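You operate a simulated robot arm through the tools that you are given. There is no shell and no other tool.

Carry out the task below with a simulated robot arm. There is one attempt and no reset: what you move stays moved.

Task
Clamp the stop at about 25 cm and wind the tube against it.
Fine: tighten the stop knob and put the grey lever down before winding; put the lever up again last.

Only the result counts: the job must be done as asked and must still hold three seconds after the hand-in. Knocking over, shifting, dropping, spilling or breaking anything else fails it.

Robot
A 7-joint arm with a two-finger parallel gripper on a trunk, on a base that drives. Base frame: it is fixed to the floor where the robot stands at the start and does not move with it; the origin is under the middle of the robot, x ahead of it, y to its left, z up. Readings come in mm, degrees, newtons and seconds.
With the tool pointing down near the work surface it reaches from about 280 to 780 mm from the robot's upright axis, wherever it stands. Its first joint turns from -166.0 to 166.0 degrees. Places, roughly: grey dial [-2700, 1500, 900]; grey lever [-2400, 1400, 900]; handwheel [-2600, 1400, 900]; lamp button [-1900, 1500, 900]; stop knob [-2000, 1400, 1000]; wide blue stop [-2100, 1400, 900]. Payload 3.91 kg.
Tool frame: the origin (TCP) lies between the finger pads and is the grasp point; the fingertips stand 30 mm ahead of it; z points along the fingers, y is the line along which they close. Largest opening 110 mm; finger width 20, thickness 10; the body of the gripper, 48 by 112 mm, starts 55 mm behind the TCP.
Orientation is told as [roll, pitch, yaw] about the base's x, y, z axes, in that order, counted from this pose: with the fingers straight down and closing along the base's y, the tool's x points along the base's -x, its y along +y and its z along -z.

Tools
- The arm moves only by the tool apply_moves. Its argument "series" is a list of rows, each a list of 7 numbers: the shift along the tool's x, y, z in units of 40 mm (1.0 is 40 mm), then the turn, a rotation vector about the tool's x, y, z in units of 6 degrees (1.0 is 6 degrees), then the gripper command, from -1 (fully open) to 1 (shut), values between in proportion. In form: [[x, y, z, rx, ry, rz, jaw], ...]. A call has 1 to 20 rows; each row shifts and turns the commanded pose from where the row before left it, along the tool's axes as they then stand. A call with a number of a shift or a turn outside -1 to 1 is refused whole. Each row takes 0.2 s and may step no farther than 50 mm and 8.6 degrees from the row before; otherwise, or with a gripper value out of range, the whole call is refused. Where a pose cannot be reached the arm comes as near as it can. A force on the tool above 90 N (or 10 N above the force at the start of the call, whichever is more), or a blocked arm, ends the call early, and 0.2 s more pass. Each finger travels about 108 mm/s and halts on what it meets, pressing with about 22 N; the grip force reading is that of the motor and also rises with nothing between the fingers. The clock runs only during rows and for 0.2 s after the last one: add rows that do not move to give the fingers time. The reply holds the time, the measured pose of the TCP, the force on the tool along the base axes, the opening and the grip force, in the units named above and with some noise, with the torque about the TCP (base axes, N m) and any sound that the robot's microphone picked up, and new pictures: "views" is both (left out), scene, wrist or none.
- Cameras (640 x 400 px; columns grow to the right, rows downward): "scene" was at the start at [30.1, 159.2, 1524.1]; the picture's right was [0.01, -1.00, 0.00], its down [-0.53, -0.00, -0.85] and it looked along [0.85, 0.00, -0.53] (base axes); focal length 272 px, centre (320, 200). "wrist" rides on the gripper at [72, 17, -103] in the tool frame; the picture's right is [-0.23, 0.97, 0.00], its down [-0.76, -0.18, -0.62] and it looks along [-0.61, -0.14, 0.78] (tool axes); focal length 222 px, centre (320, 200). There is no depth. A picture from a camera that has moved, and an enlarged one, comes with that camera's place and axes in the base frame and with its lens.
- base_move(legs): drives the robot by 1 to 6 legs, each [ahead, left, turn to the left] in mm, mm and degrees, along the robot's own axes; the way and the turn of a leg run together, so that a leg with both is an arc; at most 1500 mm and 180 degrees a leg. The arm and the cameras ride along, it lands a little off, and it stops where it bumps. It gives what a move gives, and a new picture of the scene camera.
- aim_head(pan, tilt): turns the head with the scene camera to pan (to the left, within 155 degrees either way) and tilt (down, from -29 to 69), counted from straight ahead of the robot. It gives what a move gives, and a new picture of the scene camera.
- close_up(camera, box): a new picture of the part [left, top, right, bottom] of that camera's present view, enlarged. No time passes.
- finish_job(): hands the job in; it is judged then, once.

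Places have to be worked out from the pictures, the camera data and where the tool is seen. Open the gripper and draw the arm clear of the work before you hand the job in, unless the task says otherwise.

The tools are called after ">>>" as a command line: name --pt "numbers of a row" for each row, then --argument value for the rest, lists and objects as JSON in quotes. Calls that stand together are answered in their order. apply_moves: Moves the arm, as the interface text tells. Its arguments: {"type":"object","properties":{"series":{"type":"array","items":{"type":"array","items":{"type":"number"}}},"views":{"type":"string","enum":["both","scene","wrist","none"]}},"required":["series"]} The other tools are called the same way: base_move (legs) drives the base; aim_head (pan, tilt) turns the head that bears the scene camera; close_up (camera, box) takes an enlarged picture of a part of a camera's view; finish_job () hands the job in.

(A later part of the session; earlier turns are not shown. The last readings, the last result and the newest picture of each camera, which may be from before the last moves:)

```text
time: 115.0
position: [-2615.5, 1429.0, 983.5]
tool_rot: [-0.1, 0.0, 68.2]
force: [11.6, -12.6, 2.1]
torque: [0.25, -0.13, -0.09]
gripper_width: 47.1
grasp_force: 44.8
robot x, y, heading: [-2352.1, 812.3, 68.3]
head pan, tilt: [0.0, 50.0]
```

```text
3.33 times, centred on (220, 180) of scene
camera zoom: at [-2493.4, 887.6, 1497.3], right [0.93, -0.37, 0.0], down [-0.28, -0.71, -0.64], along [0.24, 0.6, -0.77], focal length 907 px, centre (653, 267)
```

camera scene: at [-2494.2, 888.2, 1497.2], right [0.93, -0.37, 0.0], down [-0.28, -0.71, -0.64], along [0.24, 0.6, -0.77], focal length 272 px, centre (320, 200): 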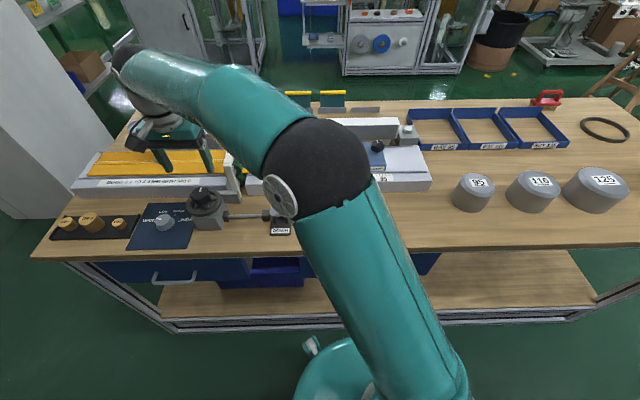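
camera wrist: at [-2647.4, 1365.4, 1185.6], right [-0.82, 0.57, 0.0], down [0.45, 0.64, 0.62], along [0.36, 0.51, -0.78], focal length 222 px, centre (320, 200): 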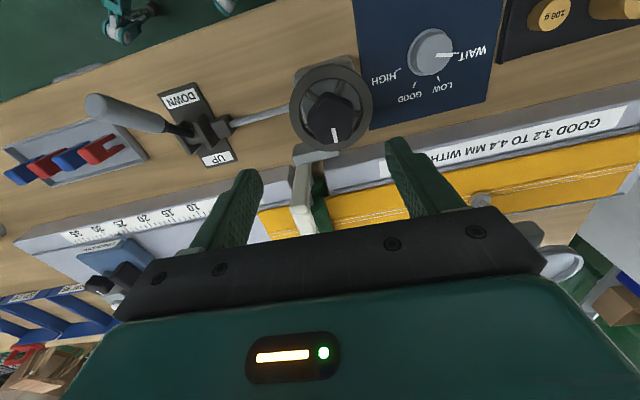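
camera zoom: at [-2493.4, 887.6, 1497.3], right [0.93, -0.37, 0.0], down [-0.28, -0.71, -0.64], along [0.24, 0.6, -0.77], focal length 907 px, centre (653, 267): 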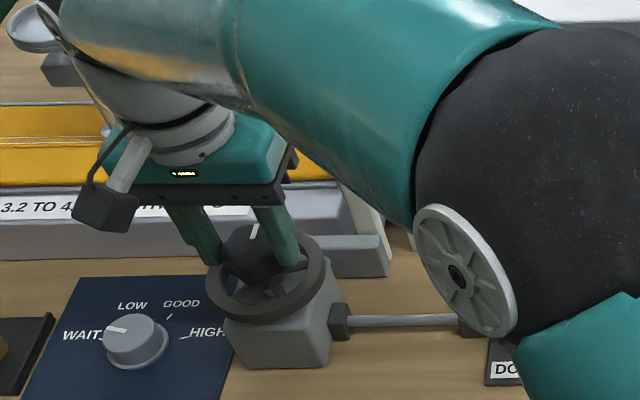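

Gripped at 47 mm. I turn clockwise 30° as a trial and look at the tube's leading edge.

>>> apply_moves --pt "0 0 0 0 0 1 1" --pt "0 0 0 0 0 1 1" --pt "0 0 0 0 0 1 1" --pt "0 0 0 0 0 1 1" --pt "0 0 0 0 0 1 1" --pt "0 0 0 0 0 0 1" --views "both"

```text
time: 116.3
position: [-2617.2, 1431.0, 984.5]
tool_rot: [0.4, -0.1, 38.3]
force: [-26.8, 39.5, -6.9]
torque: [0.62, -0.35, 0.31]
gripper_width: 47.3
grasp_force: 44.8
robot x, y, heading: [-2354.5, 812.5, 68.1]
head pan, tilt: [0.0, 50.0]
camera scene: at [-2494.7, 889.4, 1497.1], right [0.93, -0.37, 0.0], down [-0.28, -0.71, -0.64], along [0.24, 0.6, -0.77], focal length 272 px, centre (320, 200)
camera wrist: at [-2684.2, 1399.5, 1088.7], right [-0.42, 0.91, 0.01], down [0.71, 0.33, 0.62], along [0.56, 0.27, -0.78], focal length 222 px, centre (320, 200)
```

scene: 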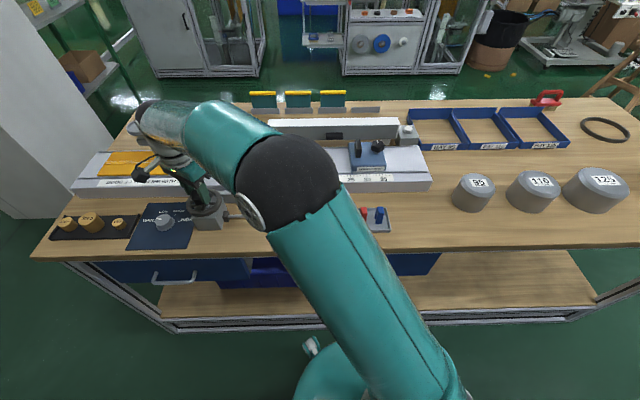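
wrist: 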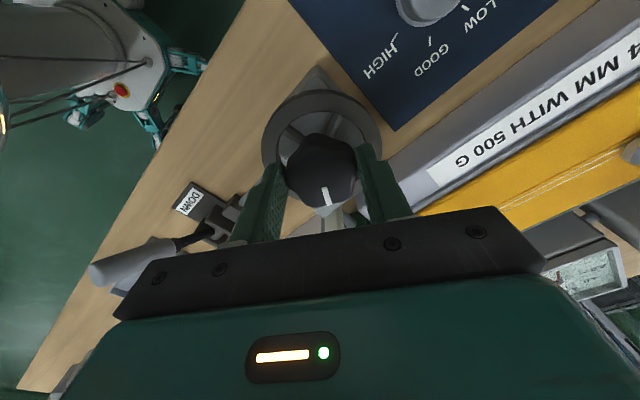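

The wheel turned with the hand. I check whether the tube moved, and which way, by looking at its tail end and any visible part.

>>> close_up --camera "scene" --box '[60, 130, 188, 210]'

>>> close_up --camera "scene" --box '[230, 100, 430, 225]'

```text
5.00 times, centred on (124, 170) of scene
camera zoom: at [-2494.7, 889.4, 1497.1], right [0.93, -0.37, 0.0], down [-0.28, -0.71, -0.64], along [0.24, 0.6, -0.77], focal length 1361 px, centre (1300, 350)
```

zoom: 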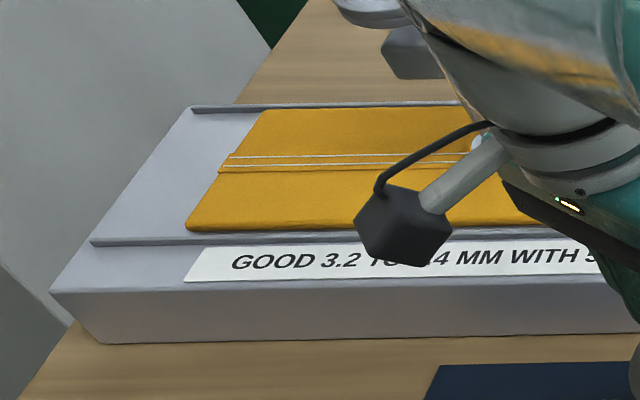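

```text
3.20 times, centred on (330, 162) of scene
camera zoom: at [-2494.7, 889.4, 1497.1], right [0.93, -0.37, 0.0], down [-0.28, -0.71, -0.64], along [0.24, 0.6, -0.77], focal length 871 px, centre (288, 320)
```

zoom: 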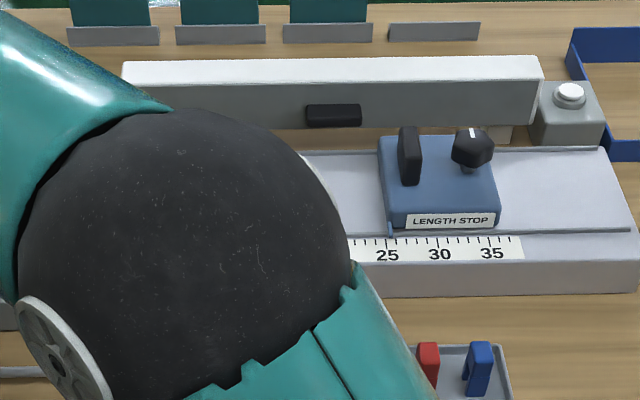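

The tail end of the tube has moved right by roughly 30 mm for 30°, so clockwise feeds it towards the stop at about 1 mm per degree. I recentre the hand by a few mm and wind another 60°.

>>> apply_moves --pt "0 0.1 0 0 0 0 1" --pt "0 0 0 0 0 1 1" --pt "0 0 0 0 0 1 1" --pt "0 0 0 0 0 1 1" --pt "0 0 0 0 0 1 1" --pt "0 0 0 0 0 1 1" --pt "0 0 0 0 0 0 1" --views "none"

>>> apply_moves --pt "0 0 0 0 0 1 1" --pt "0 0 0 0 0 1 1" --pt "0 0 0 0 0 1 1" --pt "0 0 0 0 0 1 1" --pt "0 0 0 0 0 1 1" --pt "0 0 0 0 0 0 1" --views "both"

```text
time: 118.0
position: [-2619.0, 1434.1, 984.5]
tool_rot: [0.3, 0.1, 8.3]
force: [-24.1, 36.8, -7.0]
torque: [0.02, 0.5, 0.26]
gripper_width: 47.1
grasp_force: 44.6
robot x, y, heading: [-2358.0, 810.1, 68.1]
head pan, tilt: [0.0, 50.0]
```

```text
time: 119.3
position: [-2615.2, 1436.4, 984.1]
tool_rot: [0.5, -0.1, -22.0]
force: [10.4, 50.9, -4.0]
torque: [0.66, -0.98, 0.09]
gripper_width: 46.8
grasp_force: 44.6
robot x, y, heading: [-2354.8, 811.6, 68.5]
head pan, tilt: [0.0, 50.0]
camera scene: at [-2493.3, 889.1, 1497.2], right [0.93, -0.37, 0.0], down [-0.28, -0.71, -0.64], along [0.24, 0.6, -0.77], focal length 272 px, centre (320, 200)
camera wrist: at [-2675.0, 1478.3, 1089.0], right [0.58, 0.82, 0.01], down [0.64, -0.46, 0.62], along [0.51, -0.35, -0.78], focal length 222 px, centre (320, 200)
```

scene: 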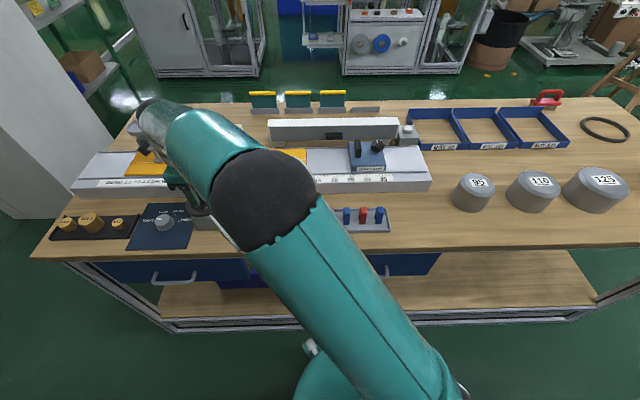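
wrist: 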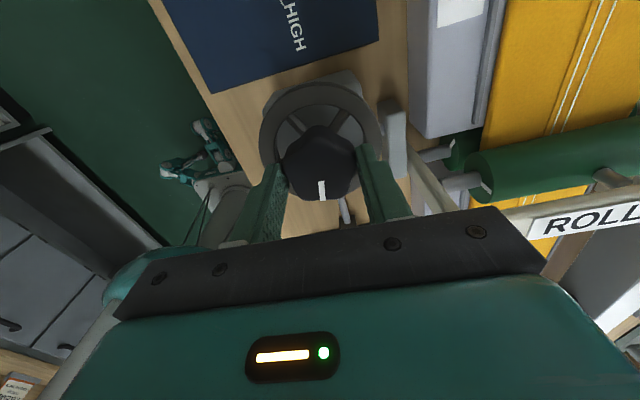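

The tube's front edge is now in view beyond the rollers. I enlarge it.

>>> close_up --camera "scene" --box '[280, 120, 440, 220]'

>>> close_up --camera "scene" --box '[60, 130, 188, 210]'

```text
4.00 times, centred on (360, 170) of scene
camera zoom: at [-2493.3, 889.1, 1497.2], right [0.93, -0.37, 0.0], down [-0.28, -0.71, -0.64], along [0.24, 0.6, -0.77], focal length 1089 px, centre (160, 320)
```

zoom: 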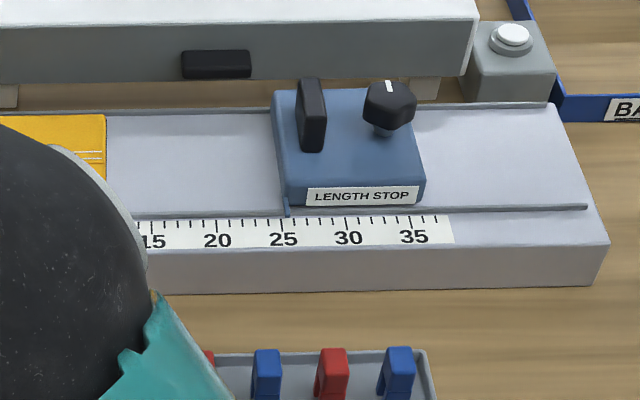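

```text
5.00 times, centred on (124, 170) of scene
camera zoom: at [-2493.3, 889.1, 1497.2], right [0.93, -0.37, 0.0], down [-0.28, -0.71, -0.64], along [0.24, 0.6, -0.77], focal length 1361 px, centre (1300, 350)
```

zoom: 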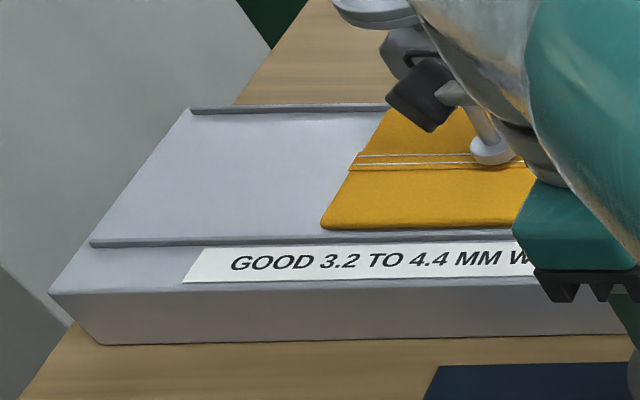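

The tube's end is now near 12 cm (tail moved ~83 mm for 60°, i.e. ~1.38 mm/deg), so about 95° remain. I recentre and wind another 48°.

>>> apply_moves --pt "0 0.1 0 0 0 0 1" --pt "0 0 0 0 0 1 1" --pt "0 0 0 0 0 1 1" --pt "0 0 0 0 0 1 1" --pt "0 0 0 0 0 1 1" --pt "0 0 0 0 0 1 1" --pt "0 0 0 0 0 1 1" --pt "0 0 0 0 0 1 1" --pt "0 0 0 0 0 1 1" --pt "0 0 0 0 0 0 1" --views "both"

>>> close_up --camera "scene" --box '[280, 120, 440, 220]'

```text
time: 121.5
position: [-2614.0, 1436.7, 983.6]
tool_rot: [0.1, 0.0, -69.9]
force: [29.7, -2.4, 9.1]
torque: [-0.39, -0.85, 0.06]
gripper_width: 46.8
grasp_force: 44.8
robot x, y, heading: [-2357.9, 809.6, 68.3]
head pan, tilt: [0.0, 50.0]
camera scene: at [-2493.1, 887.8, 1497.3], right [0.93, -0.37, 0.0], down [-0.28, -0.71, -0.64], along [0.24, 0.6, -0.77], focal length 272 px, centre (320, 200)
camera wrist: at [-2622.5, 1511.2, 1088.8], right [0.99, 0.12, 0.0], down [0.09, -0.78, 0.62], along [0.08, -0.62, -0.78], focal length 222 px, centre (320, 200)
```

scene: 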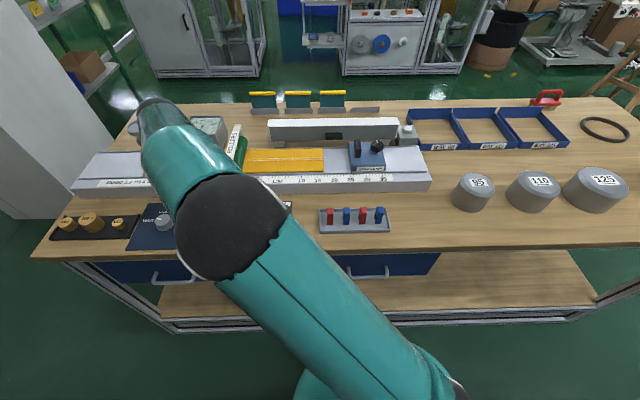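
wrist: 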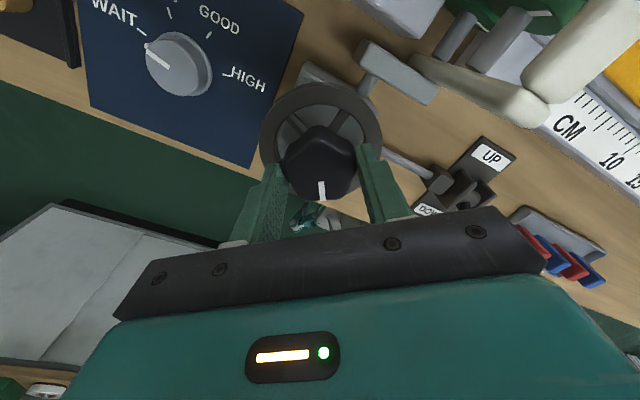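

```text
4.00 times, centred on (360, 170) of scene
camera zoom: at [-2493.1, 887.8, 1497.3], right [0.93, -0.37, 0.0], down [-0.28, -0.71, -0.64], along [0.24, 0.6, -0.77], focal length 1089 px, centre (160, 320)
```

zoom: 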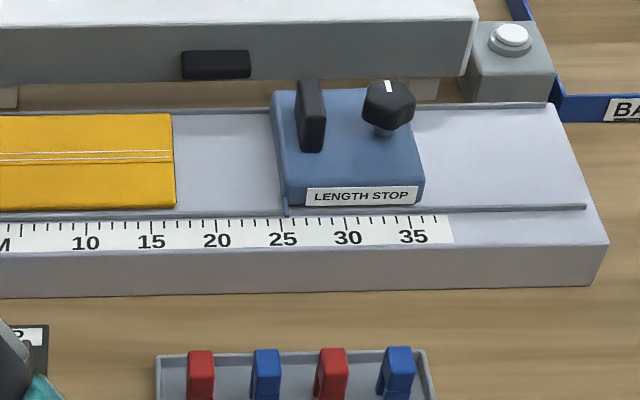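

The tube's end reads about 17 cm (≈1.12 mm/deg); about 8 cm (≈70°) remain. I wind another 42° and look.

>>> apply_moves --pt "0 0.06 0 0 0 0 1" --pt "0 0 0 0 0 1 1" --pt "0 0 0 0 0 1 1" --pt "0 0 0 0 0 1 1" --pt "0 0 0 0 0 1 1" --pt "0 0 0 0 0 1 1" --pt "0 0 0 0 0 1 1" --pt "0 0 0 0 0 1 1" --pt "0 0 0 0 0 0 1" --views "wrist"

>>> close_up --camera "scene" --box '[280, 120, 440, 220]'

```text
time: 123.5
position: [-2613.5, 1436.3, 984.0]
tool_rot: [0.1, 0.0, -93.8]
force: [23.8, -10.6, 2.1]
torque: [-0.45, -0.97, 0.01]
gripper_width: 46.7
grasp_force: 44.8
out of reach, approached as far as the arm can: row 6, 7, 8
robot x, y, heading: [-2356.4, 812.7, 68.7]
head pan, tilt: [0.0, 50.0]
camera wrist: at [-2591.0, 1508.4, 1089.5], right [0.96, -0.29, 0.0], down [-0.23, -0.75, 0.62], along [-0.18, -0.6, -0.78], focal length 222 px, centre (320, 200)
```

wrist: 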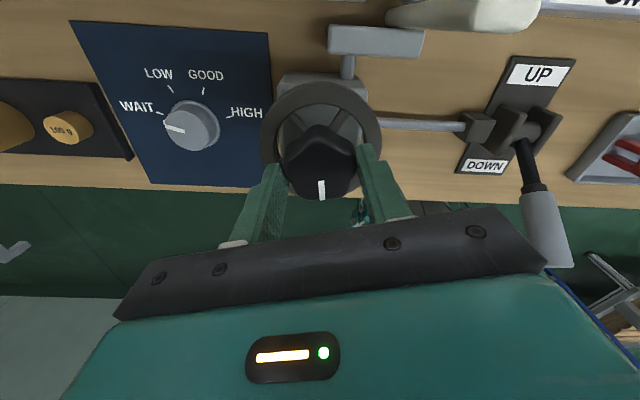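

```text
4.00 times, centred on (360, 170) of scene
camera zoom: at [-2493.3, 887.6, 1497.3], right [0.93, -0.37, 0.0], down [-0.28, -0.71, -0.64], along [0.24, 0.6, -0.77], focal length 1089 px, centre (160, 320)
```

zoom: 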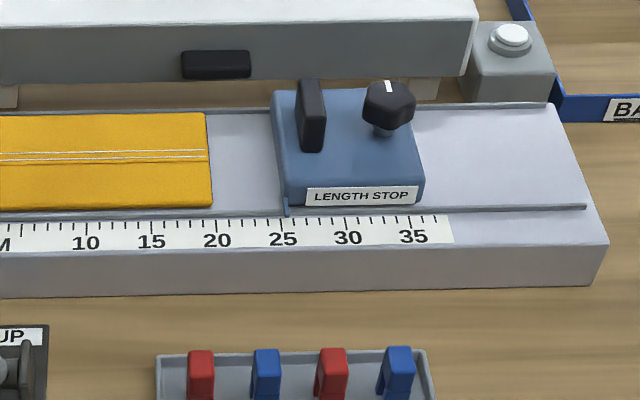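

The wrist reached its turning limit at yaw -94; the tube end is at about 19.7 cm, ~5.5 cm to go. I open, rise above the knob and turn the wrist back 108° for a second bite.

>>> apply_moves --pt "0 0 0 0 0 0 -0.3" --pt "0 0 0 0 0 0 -0.545" --pt "0 0 0 0 0 0 -0.545" --pt "0 0 -0.5 0 0 0 -0.545" --pt "0 0 -0.7 0 0 0 -0.545" --pt "0 0 0 0 0 0 -0.545" --views "wrist"

>>> close_up --camera "scene" --box '[280, 120, 440, 220]'

```text
time: 125.0
position: [-2619.5, 1428.9, 1016.7]
tool_rot: [0.2, 0.1, -93.0]
force: [-0.2, 0.1, 0.3]
torque: [0.02, -0.03, 0.02]
gripper_width: 84.8
grasp_force: 0.1
out of reach, approached as far as the arm can: row 4, 5
robot x, y, heading: [-2352.1, 811.2, 68.4]
head pan, tilt: [0.0, 50.0]
camera wrist: at [-2597.8, 1501.1, 1122.4], right [0.96, -0.28, 0.0], down [-0.22, -0.75, 0.62], along [-0.17, -0.6, -0.78], focal length 222 px, centre (320, 200)
```

wrist: 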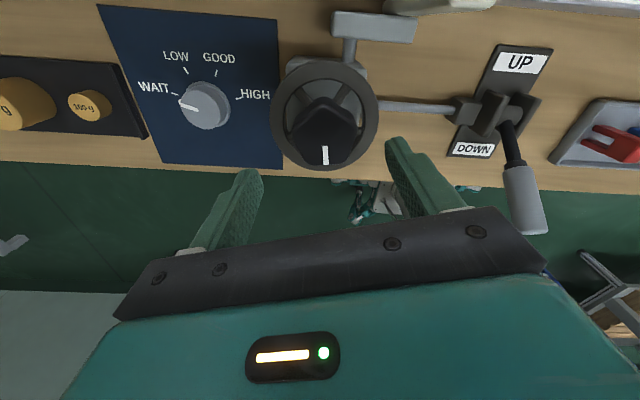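

```text
4.00 times, centred on (360, 170) of scene
camera zoom: at [-2493.8, 886.6, 1497.3], right [0.93, -0.37, 0.0], down [-0.28, -0.71, -0.64], along [0.24, 0.6, -0.77], focal length 1089 px, centre (160, 320)
```

zoom: 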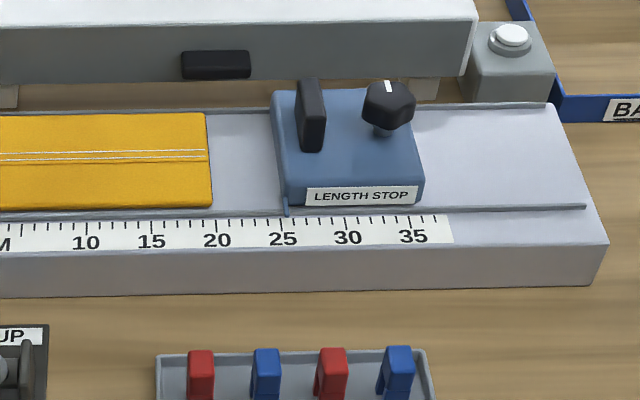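

Released cleanly; the tube stayed put. I turn the wrist back counter-clockwise above the knob.

>>> apply_moves --pt "0 0 -0.2 0 0 -1 -0.545" --pt "0 0 0 0 0 -1 -0.545" --pt "0 0 0 0 0 -1 -0.545" --pt "0 0 0 0 0 -1 -0.545" --pt "0 0 0 0 0 -1 -0.545" --pt "0 0 0 0 0 -1 -0.545" --pt "0 0 0 0 0 -1 -0.545" --pt "0 0 0 0 0 -1 -0.545" --pt "0 0 0 0 0 -1 -0.545" --pt "0 0 0 0 0 -1 -0.545" --pt "0 0 0 0 0 -1 -0.545" --pt "0 0 0 0 0 -1 -0.545" --pt "0 0 0 0 0 -1 -0.545" --pt "0 0 0 0 0 -1 -0.545" --pt "0 0 0 0 0 -1 -0.545" --pt "0 0 0 0 0 -1 -0.545" --pt "0 0 0 0 0 -1 -0.545" --pt "0 0 0 0 0 -1 -0.545" --pt "0 0 0 0 0 0 -0.545" --views "wrist"

>>> close_up --camera "wrist" --box '[180, 40, 460, 215]'

```text
time: 128.9
position: [-2619.0, 1430.4, 1026.0]
tool_rot: [0.1, 0.0, 14.3]
force: [0.0, 0.4, 1.2]
torque: [-0.01, 0.0, 0.0]
gripper_width: 85.0
grasp_force: 0.0
robot x, y, heading: [-2358.8, 811.6, 68.4]
head pan, tilt: [0.0, 50.0]
camera wrist: at [-2691.9, 1429.2, 1130.5], right [-0.02, 1.0, 0.0], down [0.78, 0.02, 0.62], along [0.62, 0.01, -0.78], focal length 222 px, centre (320, 200)
```

wrist: 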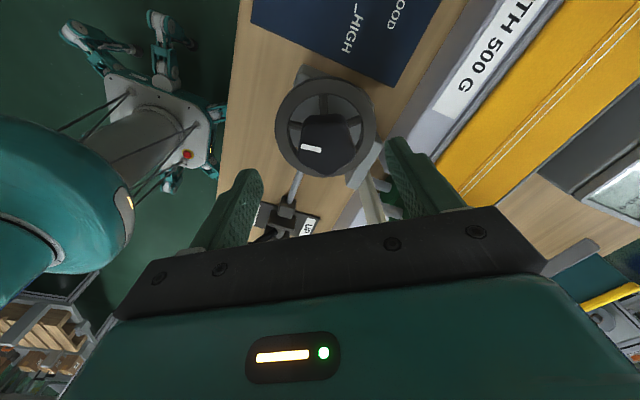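

```text
2.29 times, centred on (320, 128) of wrist
camera zoom: at [-2691.9, 1429.2, 1130.5], right [-0.02, 1.0, 0.0], down [0.78, 0.02, 0.62], along [0.62, 0.01, -0.78], focal length 508 px, centre (320, 366)
```

zoom: 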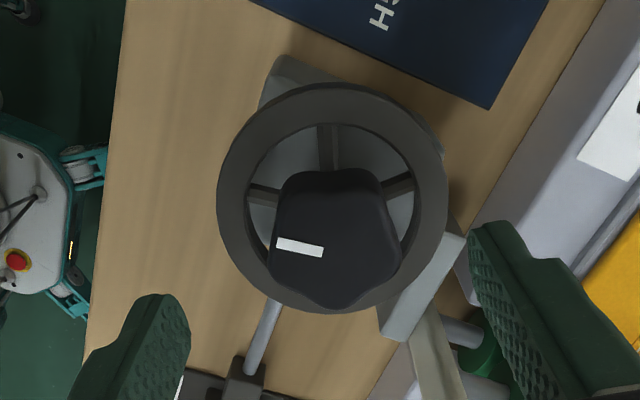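

Using the earlier gripping forces, the wheel axis lies at about [-2613, 1437]. I shift there, lower and close again.

>>> apply_moves --pt "-0.18 0.11 0 0 0 0 -0.545" --pt "0 0 0.6 0 0 0 -0.545" --pt "0 0 0.45 0 0 0 -0.545" --pt "0 0 0 0 0 0 -0.1" --pt "0 0 0 0 0 0 0.5" --pt "0 0 0 0 0 0 1" --pt "0 0 0 0 0 0 1" --views "wrist"

>>> close_up --camera "wrist" --box '[180, 40, 460, 215]'

>>> close_up --camera "scene" --box '[280, 120, 440, 220]'

```text
time: 130.6
position: [-2612.2, 1435.7, 984.3]
tool_rot: [-0.1, -0.1, 14.3]
force: [6.9, -16.8, 1.7]
torque: [0.2, -0.39, 0.02]
gripper_width: 47.0
grasp_force: 44.9
robot x, y, heading: [-2355.4, 817.6, 68.4]
head pan, tilt: [0.0, 50.0]
camera wrist: at [-2685.9, 1434.8, 1089.2], right [-0.02, 1.0, 0.0], down [0.78, 0.02, 0.62], along [0.62, 0.01, -0.78], focal length 222 px, centre (320, 200)
```

wrist: 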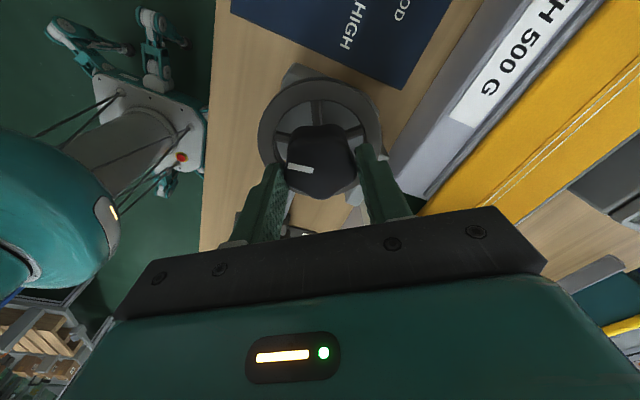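

```text
2.29 times, centred on (320, 128) of wrist
camera zoom: at [-2685.9, 1434.8, 1089.2], right [-0.02, 1.0, 0.0], down [0.78, 0.02, 0.62], along [0.62, 0.01, -0.78], focal length 508 px, centre (320, 366)
```

zoom: 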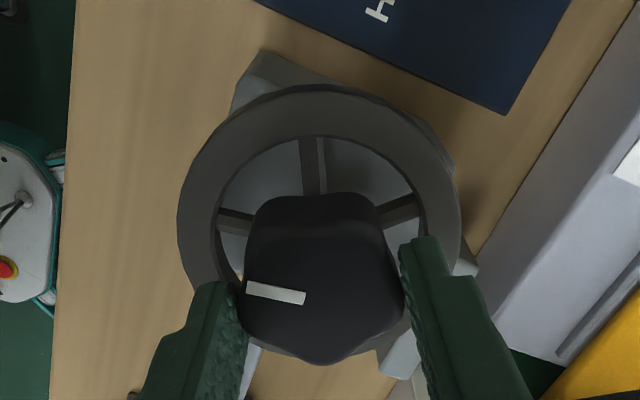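

```text
4.00 times, centred on (360, 170) of scene
camera zoom: at [-2493.6, 887.5, 1497.3], right [0.93, -0.37, 0.0], down [-0.28, -0.71, -0.64], along [0.24, 0.6, -0.77], focal length 1089 px, centre (160, 320)
```

zoom: 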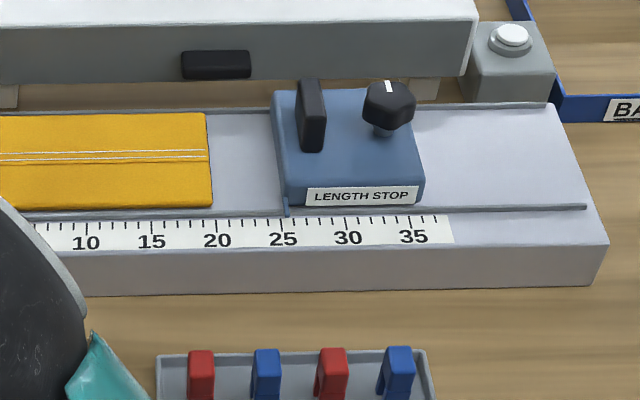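

Gripped again (47 mm) and well centred. I wind 30° more, expecting about 3.4 cm of feed.

>>> apply_moves --pt "0 0 0 0 0 1 1" --pt "0 0 0 0 0 1 1" --pt "0 0 0 0 0 1 1" --pt "0 0 0 0 0 1 1" --pt "0 0 0 0 0 1 1" --pt "0 0 0 0 0 0 1" --views "wrist"

>>> close_up --camera "scene" --box '[280, 120, 440, 220]'

```text
time: 131.9
position: [-2612.3, 1436.1, 984.6]
tool_rot: [0.0, 0.0, -15.8]
force: [14.0, -30.1, 11.5]
torque: [-0.69, 0.3, 0.04]
gripper_width: 46.8
grasp_force: 46.0
robot x, y, heading: [-2353.1, 811.3, 68.5]
head pan, tilt: [0.0, 50.0]
camera wrist: at [-2676.5, 1471.7, 1089.2], right [0.48, 0.87, 0.0], down [0.68, -0.38, 0.62], along [0.55, -0.3, -0.78], focal length 222 px, centre (320, 200)
```

wrist: 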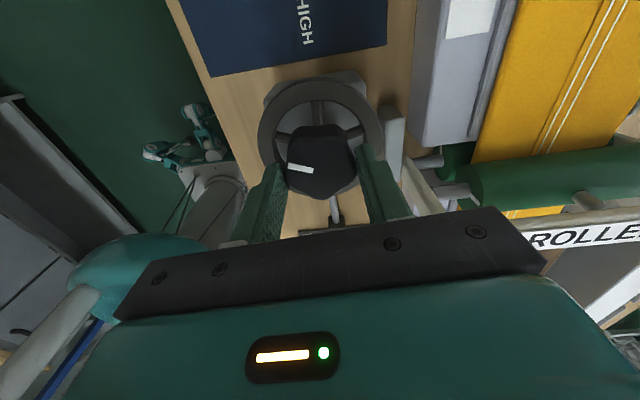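

```text
4.00 times, centred on (360, 170) of scene
camera zoom: at [-2493.3, 887.1, 1497.3], right [0.93, -0.37, 0.0], down [-0.28, -0.71, -0.64], along [0.24, 0.6, -0.77], focal length 1089 px, centre (160, 320)
```

zoom: 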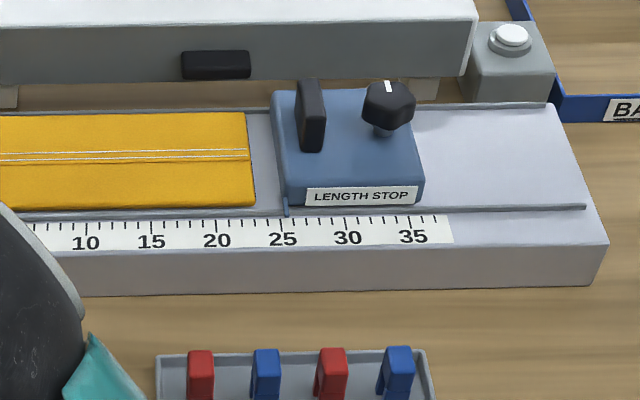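

The tube end is now ~2.3 cm from the stop face (≈21°). I wind 15° more and look closely.

>>> apply_moves --pt "0 -0.05 0 0 0 0 1" --pt "0 0 0 0 0 1 1" --pt "0 0 0 0 0 1 1" --pt "0 0 0 0 0 0.5 1" --pt "0 0 0 0 0 0 1" --views "none"

>>> close_up --camera "scene" --box '[325, 135, 389, 185]'

```text
time: 133.2
position: [-2612.2, 1435.5, 985.4]
tool_rot: [0.0, 0.0, -30.8]
force: [18.0, -16.6, 7.0]
torque: [0.03, -0.1, 0.04]
gripper_width: 47.0
grasp_force: 45.3
robot x, y, heading: [-2358.2, 813.8, 68.4]
head pan, tilt: [0.0, 50.0]
```

```text
8.00 times, centred on (357, 160) of scene
camera zoom: at [-2493.3, 887.6, 1497.3], right [0.93, -0.37, 0.0], down [-0.28, -0.71, -0.64], along [0.24, 0.6, -0.77], focal length 2177 px, centre (24, 520)
```

zoom: 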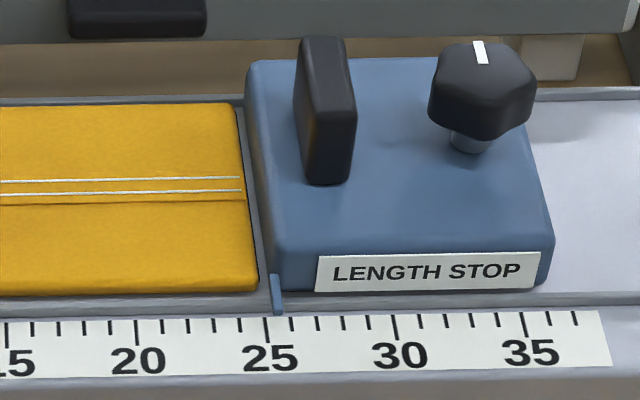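

About 5 mm of gap remains. I wind 3° and look again.

>>> apply_moves --pt "0 0 0 0 0 0.5 1" --pt "0 0 0 0 0 0 1" --views "none"

>>> close_up --camera "scene" --box '[336, 145, 368, 177]'

```text
time: 133.8
position: [-2612.0, 1435.9, 984.1]
tool_rot: [0.0, 0.1, -33.8]
force: [20.4, -18.1, 4.1]
torque: [0.05, 0.23, -0.05]
gripper_width: 46.9
grasp_force: 45.3
robot x, y, heading: [-2353.2, 811.0, 68.3]
head pan, tilt: [0.0, 50.0]
```

```text
12.50 times, centred on (352, 161) of scene
camera zoom: at [-2493.3, 887.6, 1497.3], right [0.93, -0.37, 0.0], down [-0.28, -0.71, -0.64], along [0.24, 0.6, -0.77], focal length 3402 px, centre (-80, 688)
```

zoom: 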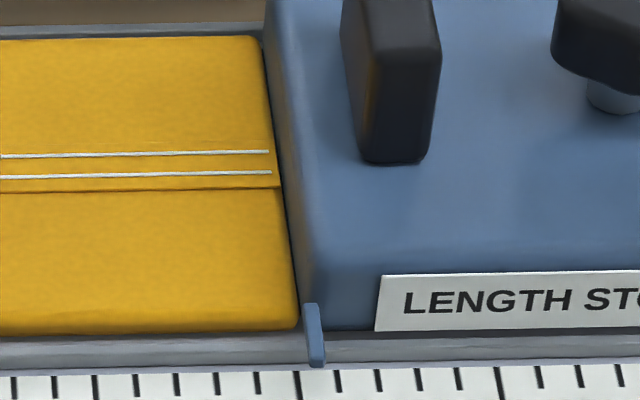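

Nearly touching. I wind about 1.5° more and watch the torque and picture.

>>> apply_moves --pt "0 0 0 0 0 0.25 1" --pt "0 0 0 0 0 0 1" --views "none"

>>> close_up --camera "scene" --box '[336, 145, 368, 177]'

```text
time: 134.3
position: [-2612.1, 1435.8, 984.7]
tool_rot: [0.0, -0.2, -35.2]
force: [25.1, -16.8, 1.3]
torque: [-0.32, -0.05, 0.11]
gripper_width: 46.6
grasp_force: 45.0
robot x, y, heading: [-2356.8, 812.1, 68.4]
head pan, tilt: [0.0, 50.0]
```

```text
12.50 times, centred on (352, 161) of scene
camera zoom: at [-2493.3, 887.7, 1497.3], right [0.93, -0.37, 0.0], down [-0.28, -0.71, -0.64], along [0.24, 0.6, -0.77], focal length 3402 px, centre (-80, 688)
```

zoom: 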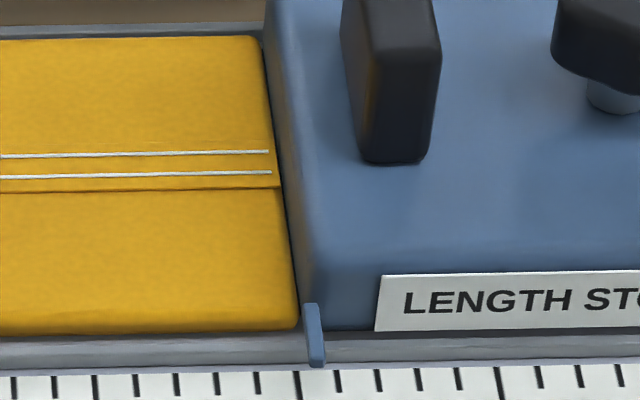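

The tube did not move further and the torque began to rise, so it is touching. One more 2° confirms whether it is firmly against the stop.

>>> apply_moves --pt "0 0 0 0 0 0.35 1" --pt "0 0 0 0 0 0 1" --pt "0 0 0 0 0 0 1" --views "wrist"

>>> close_up --camera "scene" --box '[336, 145, 368, 177]'

>>> close_up --camera "wrist" --box '[180, 40, 460, 215]'

```text
time: 135.2
position: [-2611.7, 1434.8, 985.5]
tool_rot: [0.1, -0.1, -37.4]
force: [23.2, -12.2, 0.0]
torque: [-0.86, -1.28, 0.1]
gripper_width: 46.8
grasp_force: 44.7
robot x, y, heading: [-2354.4, 812.3, 68.5]
head pan, tilt: [0.0, 50.0]
camera wrist: at [-2659.2, 1492.5, 1089.2], right [0.77, 0.64, 0.0], down [0.5, -0.6, 0.62], along [0.4, -0.48, -0.78], focal length 222 px, centre (320, 200)
```

wrist: 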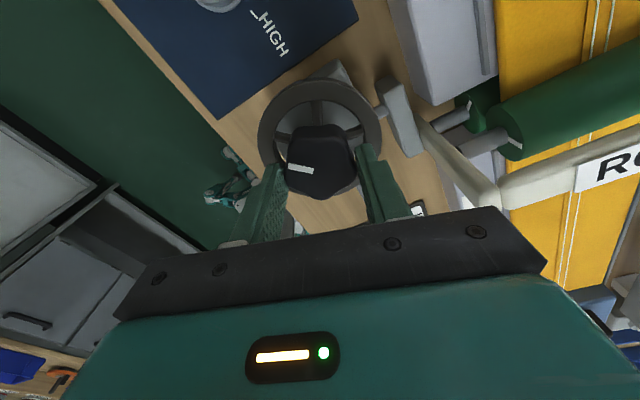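

```text
12.50 times, centred on (352, 161) of scene
camera zoom: at [-2493.3, 887.9, 1497.3], right [0.93, -0.37, 0.0], down [-0.28, -0.71, -0.64], along [0.24, 0.6, -0.77], focal length 3402 px, centre (-80, 688)
```

zoom: 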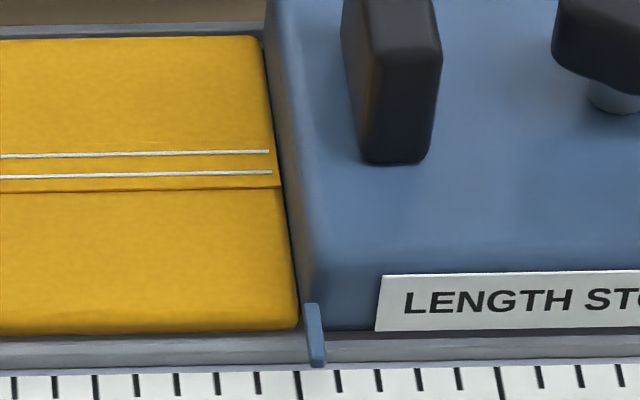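

```text
2.29 times, centred on (320, 128) of wrist
camera zoom: at [-2659.2, 1492.5, 1089.2], right [0.77, 0.64, 0.0], down [0.5, -0.6, 0.62], along [0.4, -0.48, -0.78], focal length 508 px, centre (320, 366)
```

zoom: 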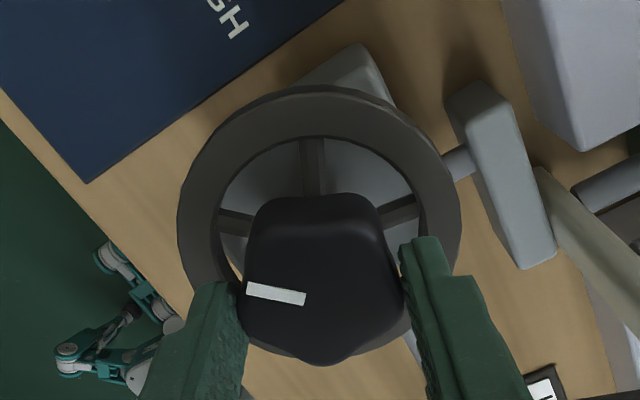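

The wheel turned on with no further tube motion: the tube is against the stop. I open the fingers and rise clear of the wheel.

>>> apply_moves --pt "0 0 0 0 0 0 -0.3" --pt "0 0 0 0 0 0 -0.545" --pt "0 0 0 0 0 0 -0.545" --pt "0 0 -0.5 0 0 0 -0.545" --pt "0 0 -1 0 0 0 -0.545" --pt "0 0 -1 0 0 0 -0.545" --pt "0 0 -0.8 0 0 0 -0.545" --pt "0 0 0 0 0 0 -0.545" --views "none"

>>> close_up --camera "scene" --box '[280, 120, 440, 220]'

```text
time: 136.9
position: [-2614.4, 1434.4, 1117.1]
tool_rot: [-0.1, 0.1, -37.3]
force: [0.0, 0.3, 0.7]
torque: [0.0, -0.01, 0.01]
gripper_width: 84.9
grasp_force: 0.2
robot x, y, heading: [-2356.6, 809.5, 68.4]
head pan, tilt: [0.0, 50.0]
```

```text
4.00 times, centred on (360, 170) of scene
camera zoom: at [-2493.7, 888.0, 1497.2], right [0.93, -0.37, 0.0], down [-0.28, -0.71, -0.64], along [0.24, 0.6, -0.77], focal length 1089 px, centre (160, 320)
```

zoom: 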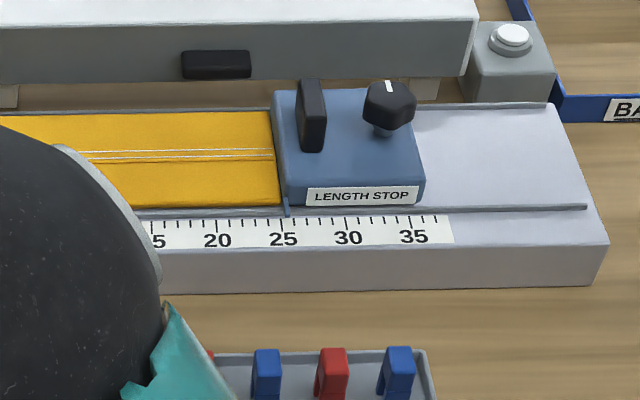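

Tube end flush with the stop at 25. I turn the wrist back to yaw 68 above the wheel.

>>> apply_moves --pt "0 0 0 0 0 -1 -0.3" --pt "0 0 0 0 0 -1 -0.3" --pt "0 0 0 0 0 -1 -0.3" --pt "0 0 0 0 0 -1 -0.06" --pt "0 0 0 0 0 -1 -0.06" --pt "0 0 0 0 0 -1 -0.06" --pt "0 0 0 0 0 -1 -0.06" --pt "0 0 0 0 0 -1 -0.06" --pt "0 0 0 0 0 -1 -0.06" --pt "0 0 0 0 0 -1 -0.06" --pt "0 0 0 0 0 -1 -0.06" --pt "0 0 0 0 0 -1 -0.06" --pt "0 0 0 0 0 -1 -0.06" --pt "0 0 0 0 0 -1 -0.06" --pt "0 0 0 0 0 -1 -0.06" --pt "0 0 0 0 0 -1 -0.06" --pt "0 0 0 0 0 -1 -0.06" --pt "0 0 0 0 0 -0.6 -0.06" --pt "0 0 0 0 0 0 -0.06" --views "none"

```text
time: 140.9
position: [-2613.0, 1434.6, 1115.9]
tool_rot: [0.0, 0.0, 68.3]
force: [-0.2, -0.5, -0.7]
torque: [-0.06, -0.03, -0.03]
gripper_width: 58.3
grasp_force: 0.1
robot x, y, heading: [-2355.2, 813.6, 68.5]
head pan, tilt: [0.0, 50.0]
```

I move the hand back over the lowered lever, at the place where I released it.

>>> apply_moves --pt "0.278 -0.85 0 0 0 0 -0.06" --pt "0.278 -0.85 0 0 0 0 -0.06" --pt "0.278 -0.85 0 0 0 0 -0.06" --pt "0.278 -0.85 0 0 0 0 -0.06" --pt "0.278 -0.85 0 0 0 0 -0.06" --pt "0.278 -0.85 0 0 0 0 -0.06" --pt "0 0 0 0 0 0 -0.06" --views "both"

>>> close_up --camera "wrist" --box '[200, 40, 456, 200]'

```text
time: 142.6
position: [-2447.6, 1294.1, 1117.3]
tool_rot: [0.0, -0.1, 68.1]
force: [0.0, 0.5, 1.1]
torque: [-0.03, 0.01, -0.02]
gripper_width: 58.1
grasp_force: 0.0
robot x, y, heading: [-2354.4, 810.0, 68.4]
head pan, tilt: [0.0, 50.0]
camera scene: at [-2493.5, 887.2, 1497.3], right [0.93, -0.37, 0.0], down [-0.28, -0.71, -0.64], along [0.24, 0.6, -0.77], focal length 272 px, centre (320, 200)
camera wrist: at [-2490.3, 1233.9, 1220.8], right [-0.82, 0.57, 0.0], down [0.45, 0.64, 0.62], along [0.36, 0.51, -0.78], focal length 222 px, centre (320, 200)
```

scene: 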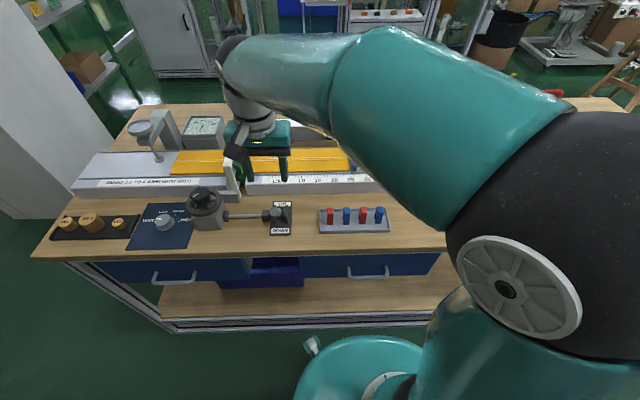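
wrist: 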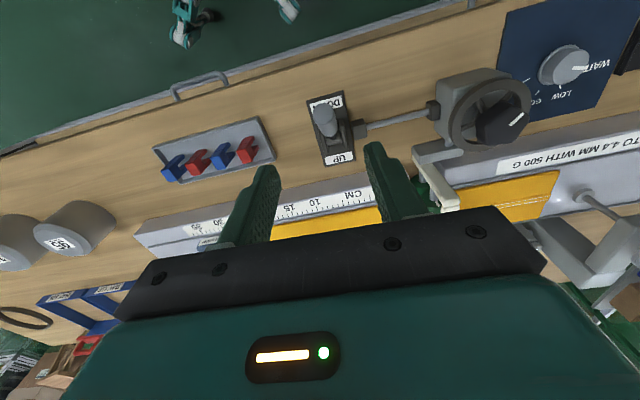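

```text
2.50 times, centred on (328, 120) of wrist
camera zoom: at [-2490.3, 1233.9, 1220.8], right [-0.82, 0.57, 0.0], down [0.45, 0.64, 0.62], along [0.36, 0.51, -0.78], focal length 555 px, centre (300, 400)
```

zoom: 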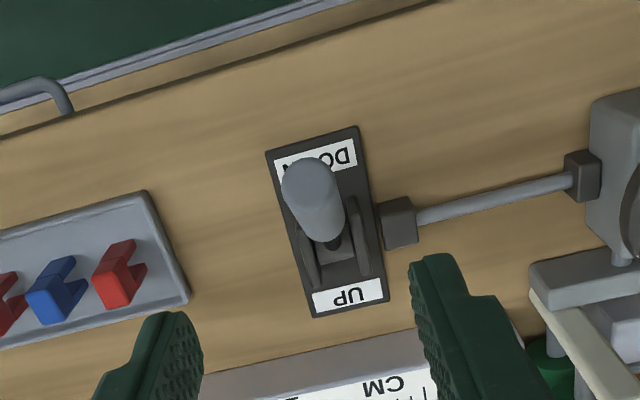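

The handle end is visible between the finger line. I descend to straddle it at z≈960.

>>> apply_moves --pt "-0.03 0.07 0.98 0 0 0 -0.06" --pt "0 0 0.98 0 0 0 -0.06" --pt "0 0 0.98 0 0 0 -0.06" --pt "0 0 0.98 0 0 0 -0.06" --pt "0 0 0 0 0 0 -0.06" --views "wrist"

>>> close_up --camera "wrist" --box '[200, 80, 456, 240]'

```text
time: 143.8
position: [-2449.7, 1298.4, 960.8]
tool_rot: [0.0, -0.1, 68.3]
force: [0.3, 0.7, 0.3]
torque: [0.01, -0.01, 0.03]
gripper_width: 58.4
grasp_force: 0.0
robot x, y, heading: [-2354.2, 810.2, 68.3]
head pan, tilt: [0.0, 50.0]
camera wrist: at [-2491.9, 1237.6, 1065.0], right [-0.82, 0.57, 0.0], down [0.45, 0.64, 0.62], along [0.36, 0.51, -0.78], focal length 222 px, centre (320, 200)
```

wrist: 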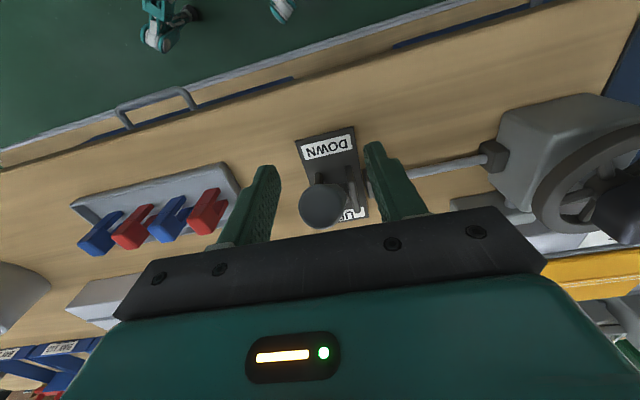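

```text
2.50 times, centred on (328, 160) of wrist
camera zoom: at [-2491.9, 1237.6, 1065.0], right [-0.82, 0.57, 0.0], down [0.45, 0.64, 0.62], along [0.36, 0.51, -0.78], focal length 555 px, centre (300, 300)
```

zoom: 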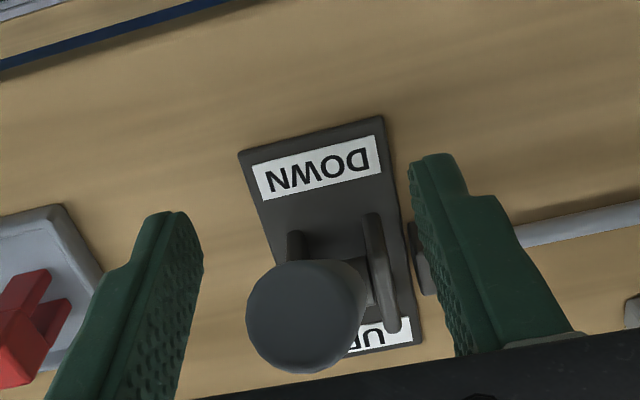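

The handle lies between the fingers. I close on it and swing it back up along the fitted arc (pivot ≈482 mm ahead, z≈883, radius ≈103 mm), first half.

>>> apply_moves --pt "0 0 0 0 0 0 0.4" --pt "0 0 0 0 0 0 1" --pt "0 0 0 0 0 0 1" --pt "0 0 0 0 0 0 1" --views "none"

>>> apply_moves --pt "-0.363 0.013 -0.273 0 0 0 1" --pt "-0.4 0.013 -0.205 0 0 0 1" --pt "-0.433 0.013 -0.13 0 0 0 1" --pt "0 0 0 0 0 0 1" --views "wrist"

```text
time: 144.8
position: [-2450.4, 1297.9, 960.5]
tool_rot: [0.0, -0.1, 68.3]
force: [-3.5, 7.4, -8.0]
torque: [0.18, 0.71, 0.58]
gripper_width: 23.8
grasp_force: 45.2
robot x, y, heading: [-2354.7, 811.6, 68.2]
head pan, tilt: [0.0, 50.0]
```

```text
time: 145.8
position: [-2433.3, 1343.8, 983.6]
tool_rot: [0.1, 0.0, 68.3]
force: [-11.3, -8.3, -15.1]
torque: [-0.84, 2.07, 0.58]
gripper_width: 24.0
grasp_force: 45.5
robot x, y, heading: [-2356.8, 810.7, 68.5]
head pan, tilt: [0.0, 50.0]
camera wrist: at [-2475.9, 1283.0, 1087.8], right [-0.82, 0.57, 0.0], down [0.45, 0.64, 0.62], along [0.36, 0.51, -0.78], focal length 222 px, centre (320, 200)
```

wrist: 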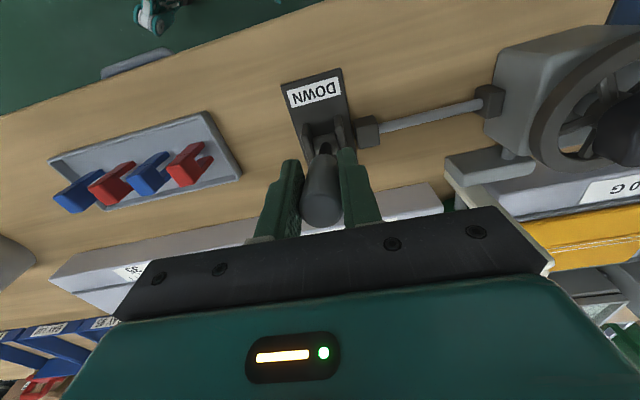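

The lever follows with low forces. I continue the arc over the top to the UP side.

>>> apply_moves --pt "-0.448 0.02 -0.055 0 0 0 1" --pt "-0.45 0.02 0.02 0 0 0 1" --pt "-0.44 0.013 0.1 0 0 0 1" --pt "0 0 0 0 0 0 1" --views "wrist"

```text
time: 146.8
position: [-2414.7, 1396.2, 979.0]
tool_rot: [-0.1, -0.1, 68.2]
force: [-3.3, -13.7, 2.0]
torque: [-1.97, -1.27, 0.23]
gripper_width: 24.2
grasp_force: 44.8
robot x, y, heading: [-2355.2, 810.6, 68.4]
head pan, tilt: [0.0, 50.0]
camera wrist: at [-2457.1, 1334.7, 1084.7], right [-0.82, 0.57, 0.0], down [0.45, 0.64, 0.62], along [0.36, 0.51, -0.78], focal length 222 px, centre (320, 200)
```

wrist: 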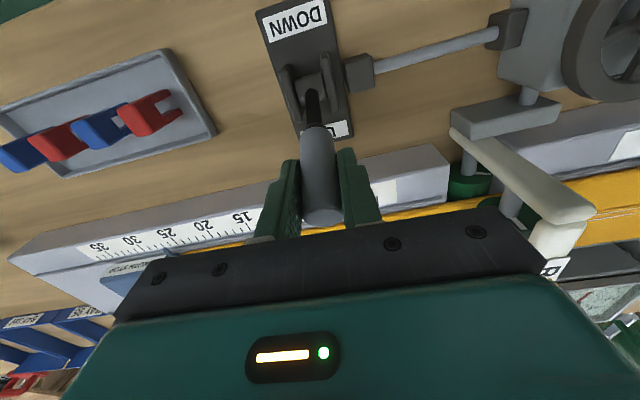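

>>> apply_moves --pt "-0.415 0.01 0.175 0 0 0 1" --pt "-0.305 0.01 0.19 0 0 0 1" --pt "0 0 0 0 0 0 1" --views "wrist"

```text
time: 147.6
position: [-2405.8, 1423.7, 966.7]
tool_rot: [0.1, -0.3, 68.2]
force: [6.1, -9.5, 10.9]
torque: [-1.77, -1.13, 0.59]
gripper_width: 23.9
grasp_force: 44.3
robot x, y, heading: [-2352.7, 817.6, 68.3]
head pan, tilt: [0.0, 50.0]
camera wrist: at [-2447.2, 1361.6, 1070.9], right [-0.82, 0.57, 0.0], down [0.45, 0.64, 0.63], along [0.36, 0.51, -0.78], focal length 222 px, centre (320, 200)
```

wrist: 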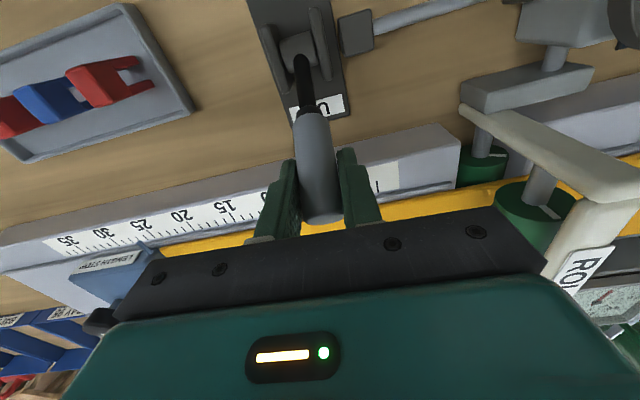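

The lever is back where it started; I press a little further to feel its upper end stop.

>>> apply_moves --pt "-0.13 0 0.1 0 0 0 1" --pt "0 0 0 0 0 0 1" --views "none"

```text
time: 148.2
position: [-2403.7, 1427.4, 963.3]
tool_rot: [0.0, -0.2, 68.2]
force: [9.5, -18.7, 23.5]
torque: [-0.72, -1.16, 0.77]
gripper_width: 24.0
grasp_force: 44.5
robot x, y, heading: [-2354.7, 814.2, 68.6]
head pan, tilt: [0.0, 50.0]
```

>>> apply_moves --pt "-0.1 0 0.09 0 0 0 1" --pt "0 0 0 0 0 0 1" --views "none"

```text
time: 148.8
position: [-2403.2, 1428.4, 960.5]
tool_rot: [0.0, 0.1, 68.3]
force: [9.0, -44.2, 49.5]
torque: [-0.55, -1.11, 0.66]
gripper_width: 24.0
grasp_force: 45.1
robot x, y, heading: [-2355.4, 809.8, 68.5]
head pan, tilt: [0.0, 50.0]
```

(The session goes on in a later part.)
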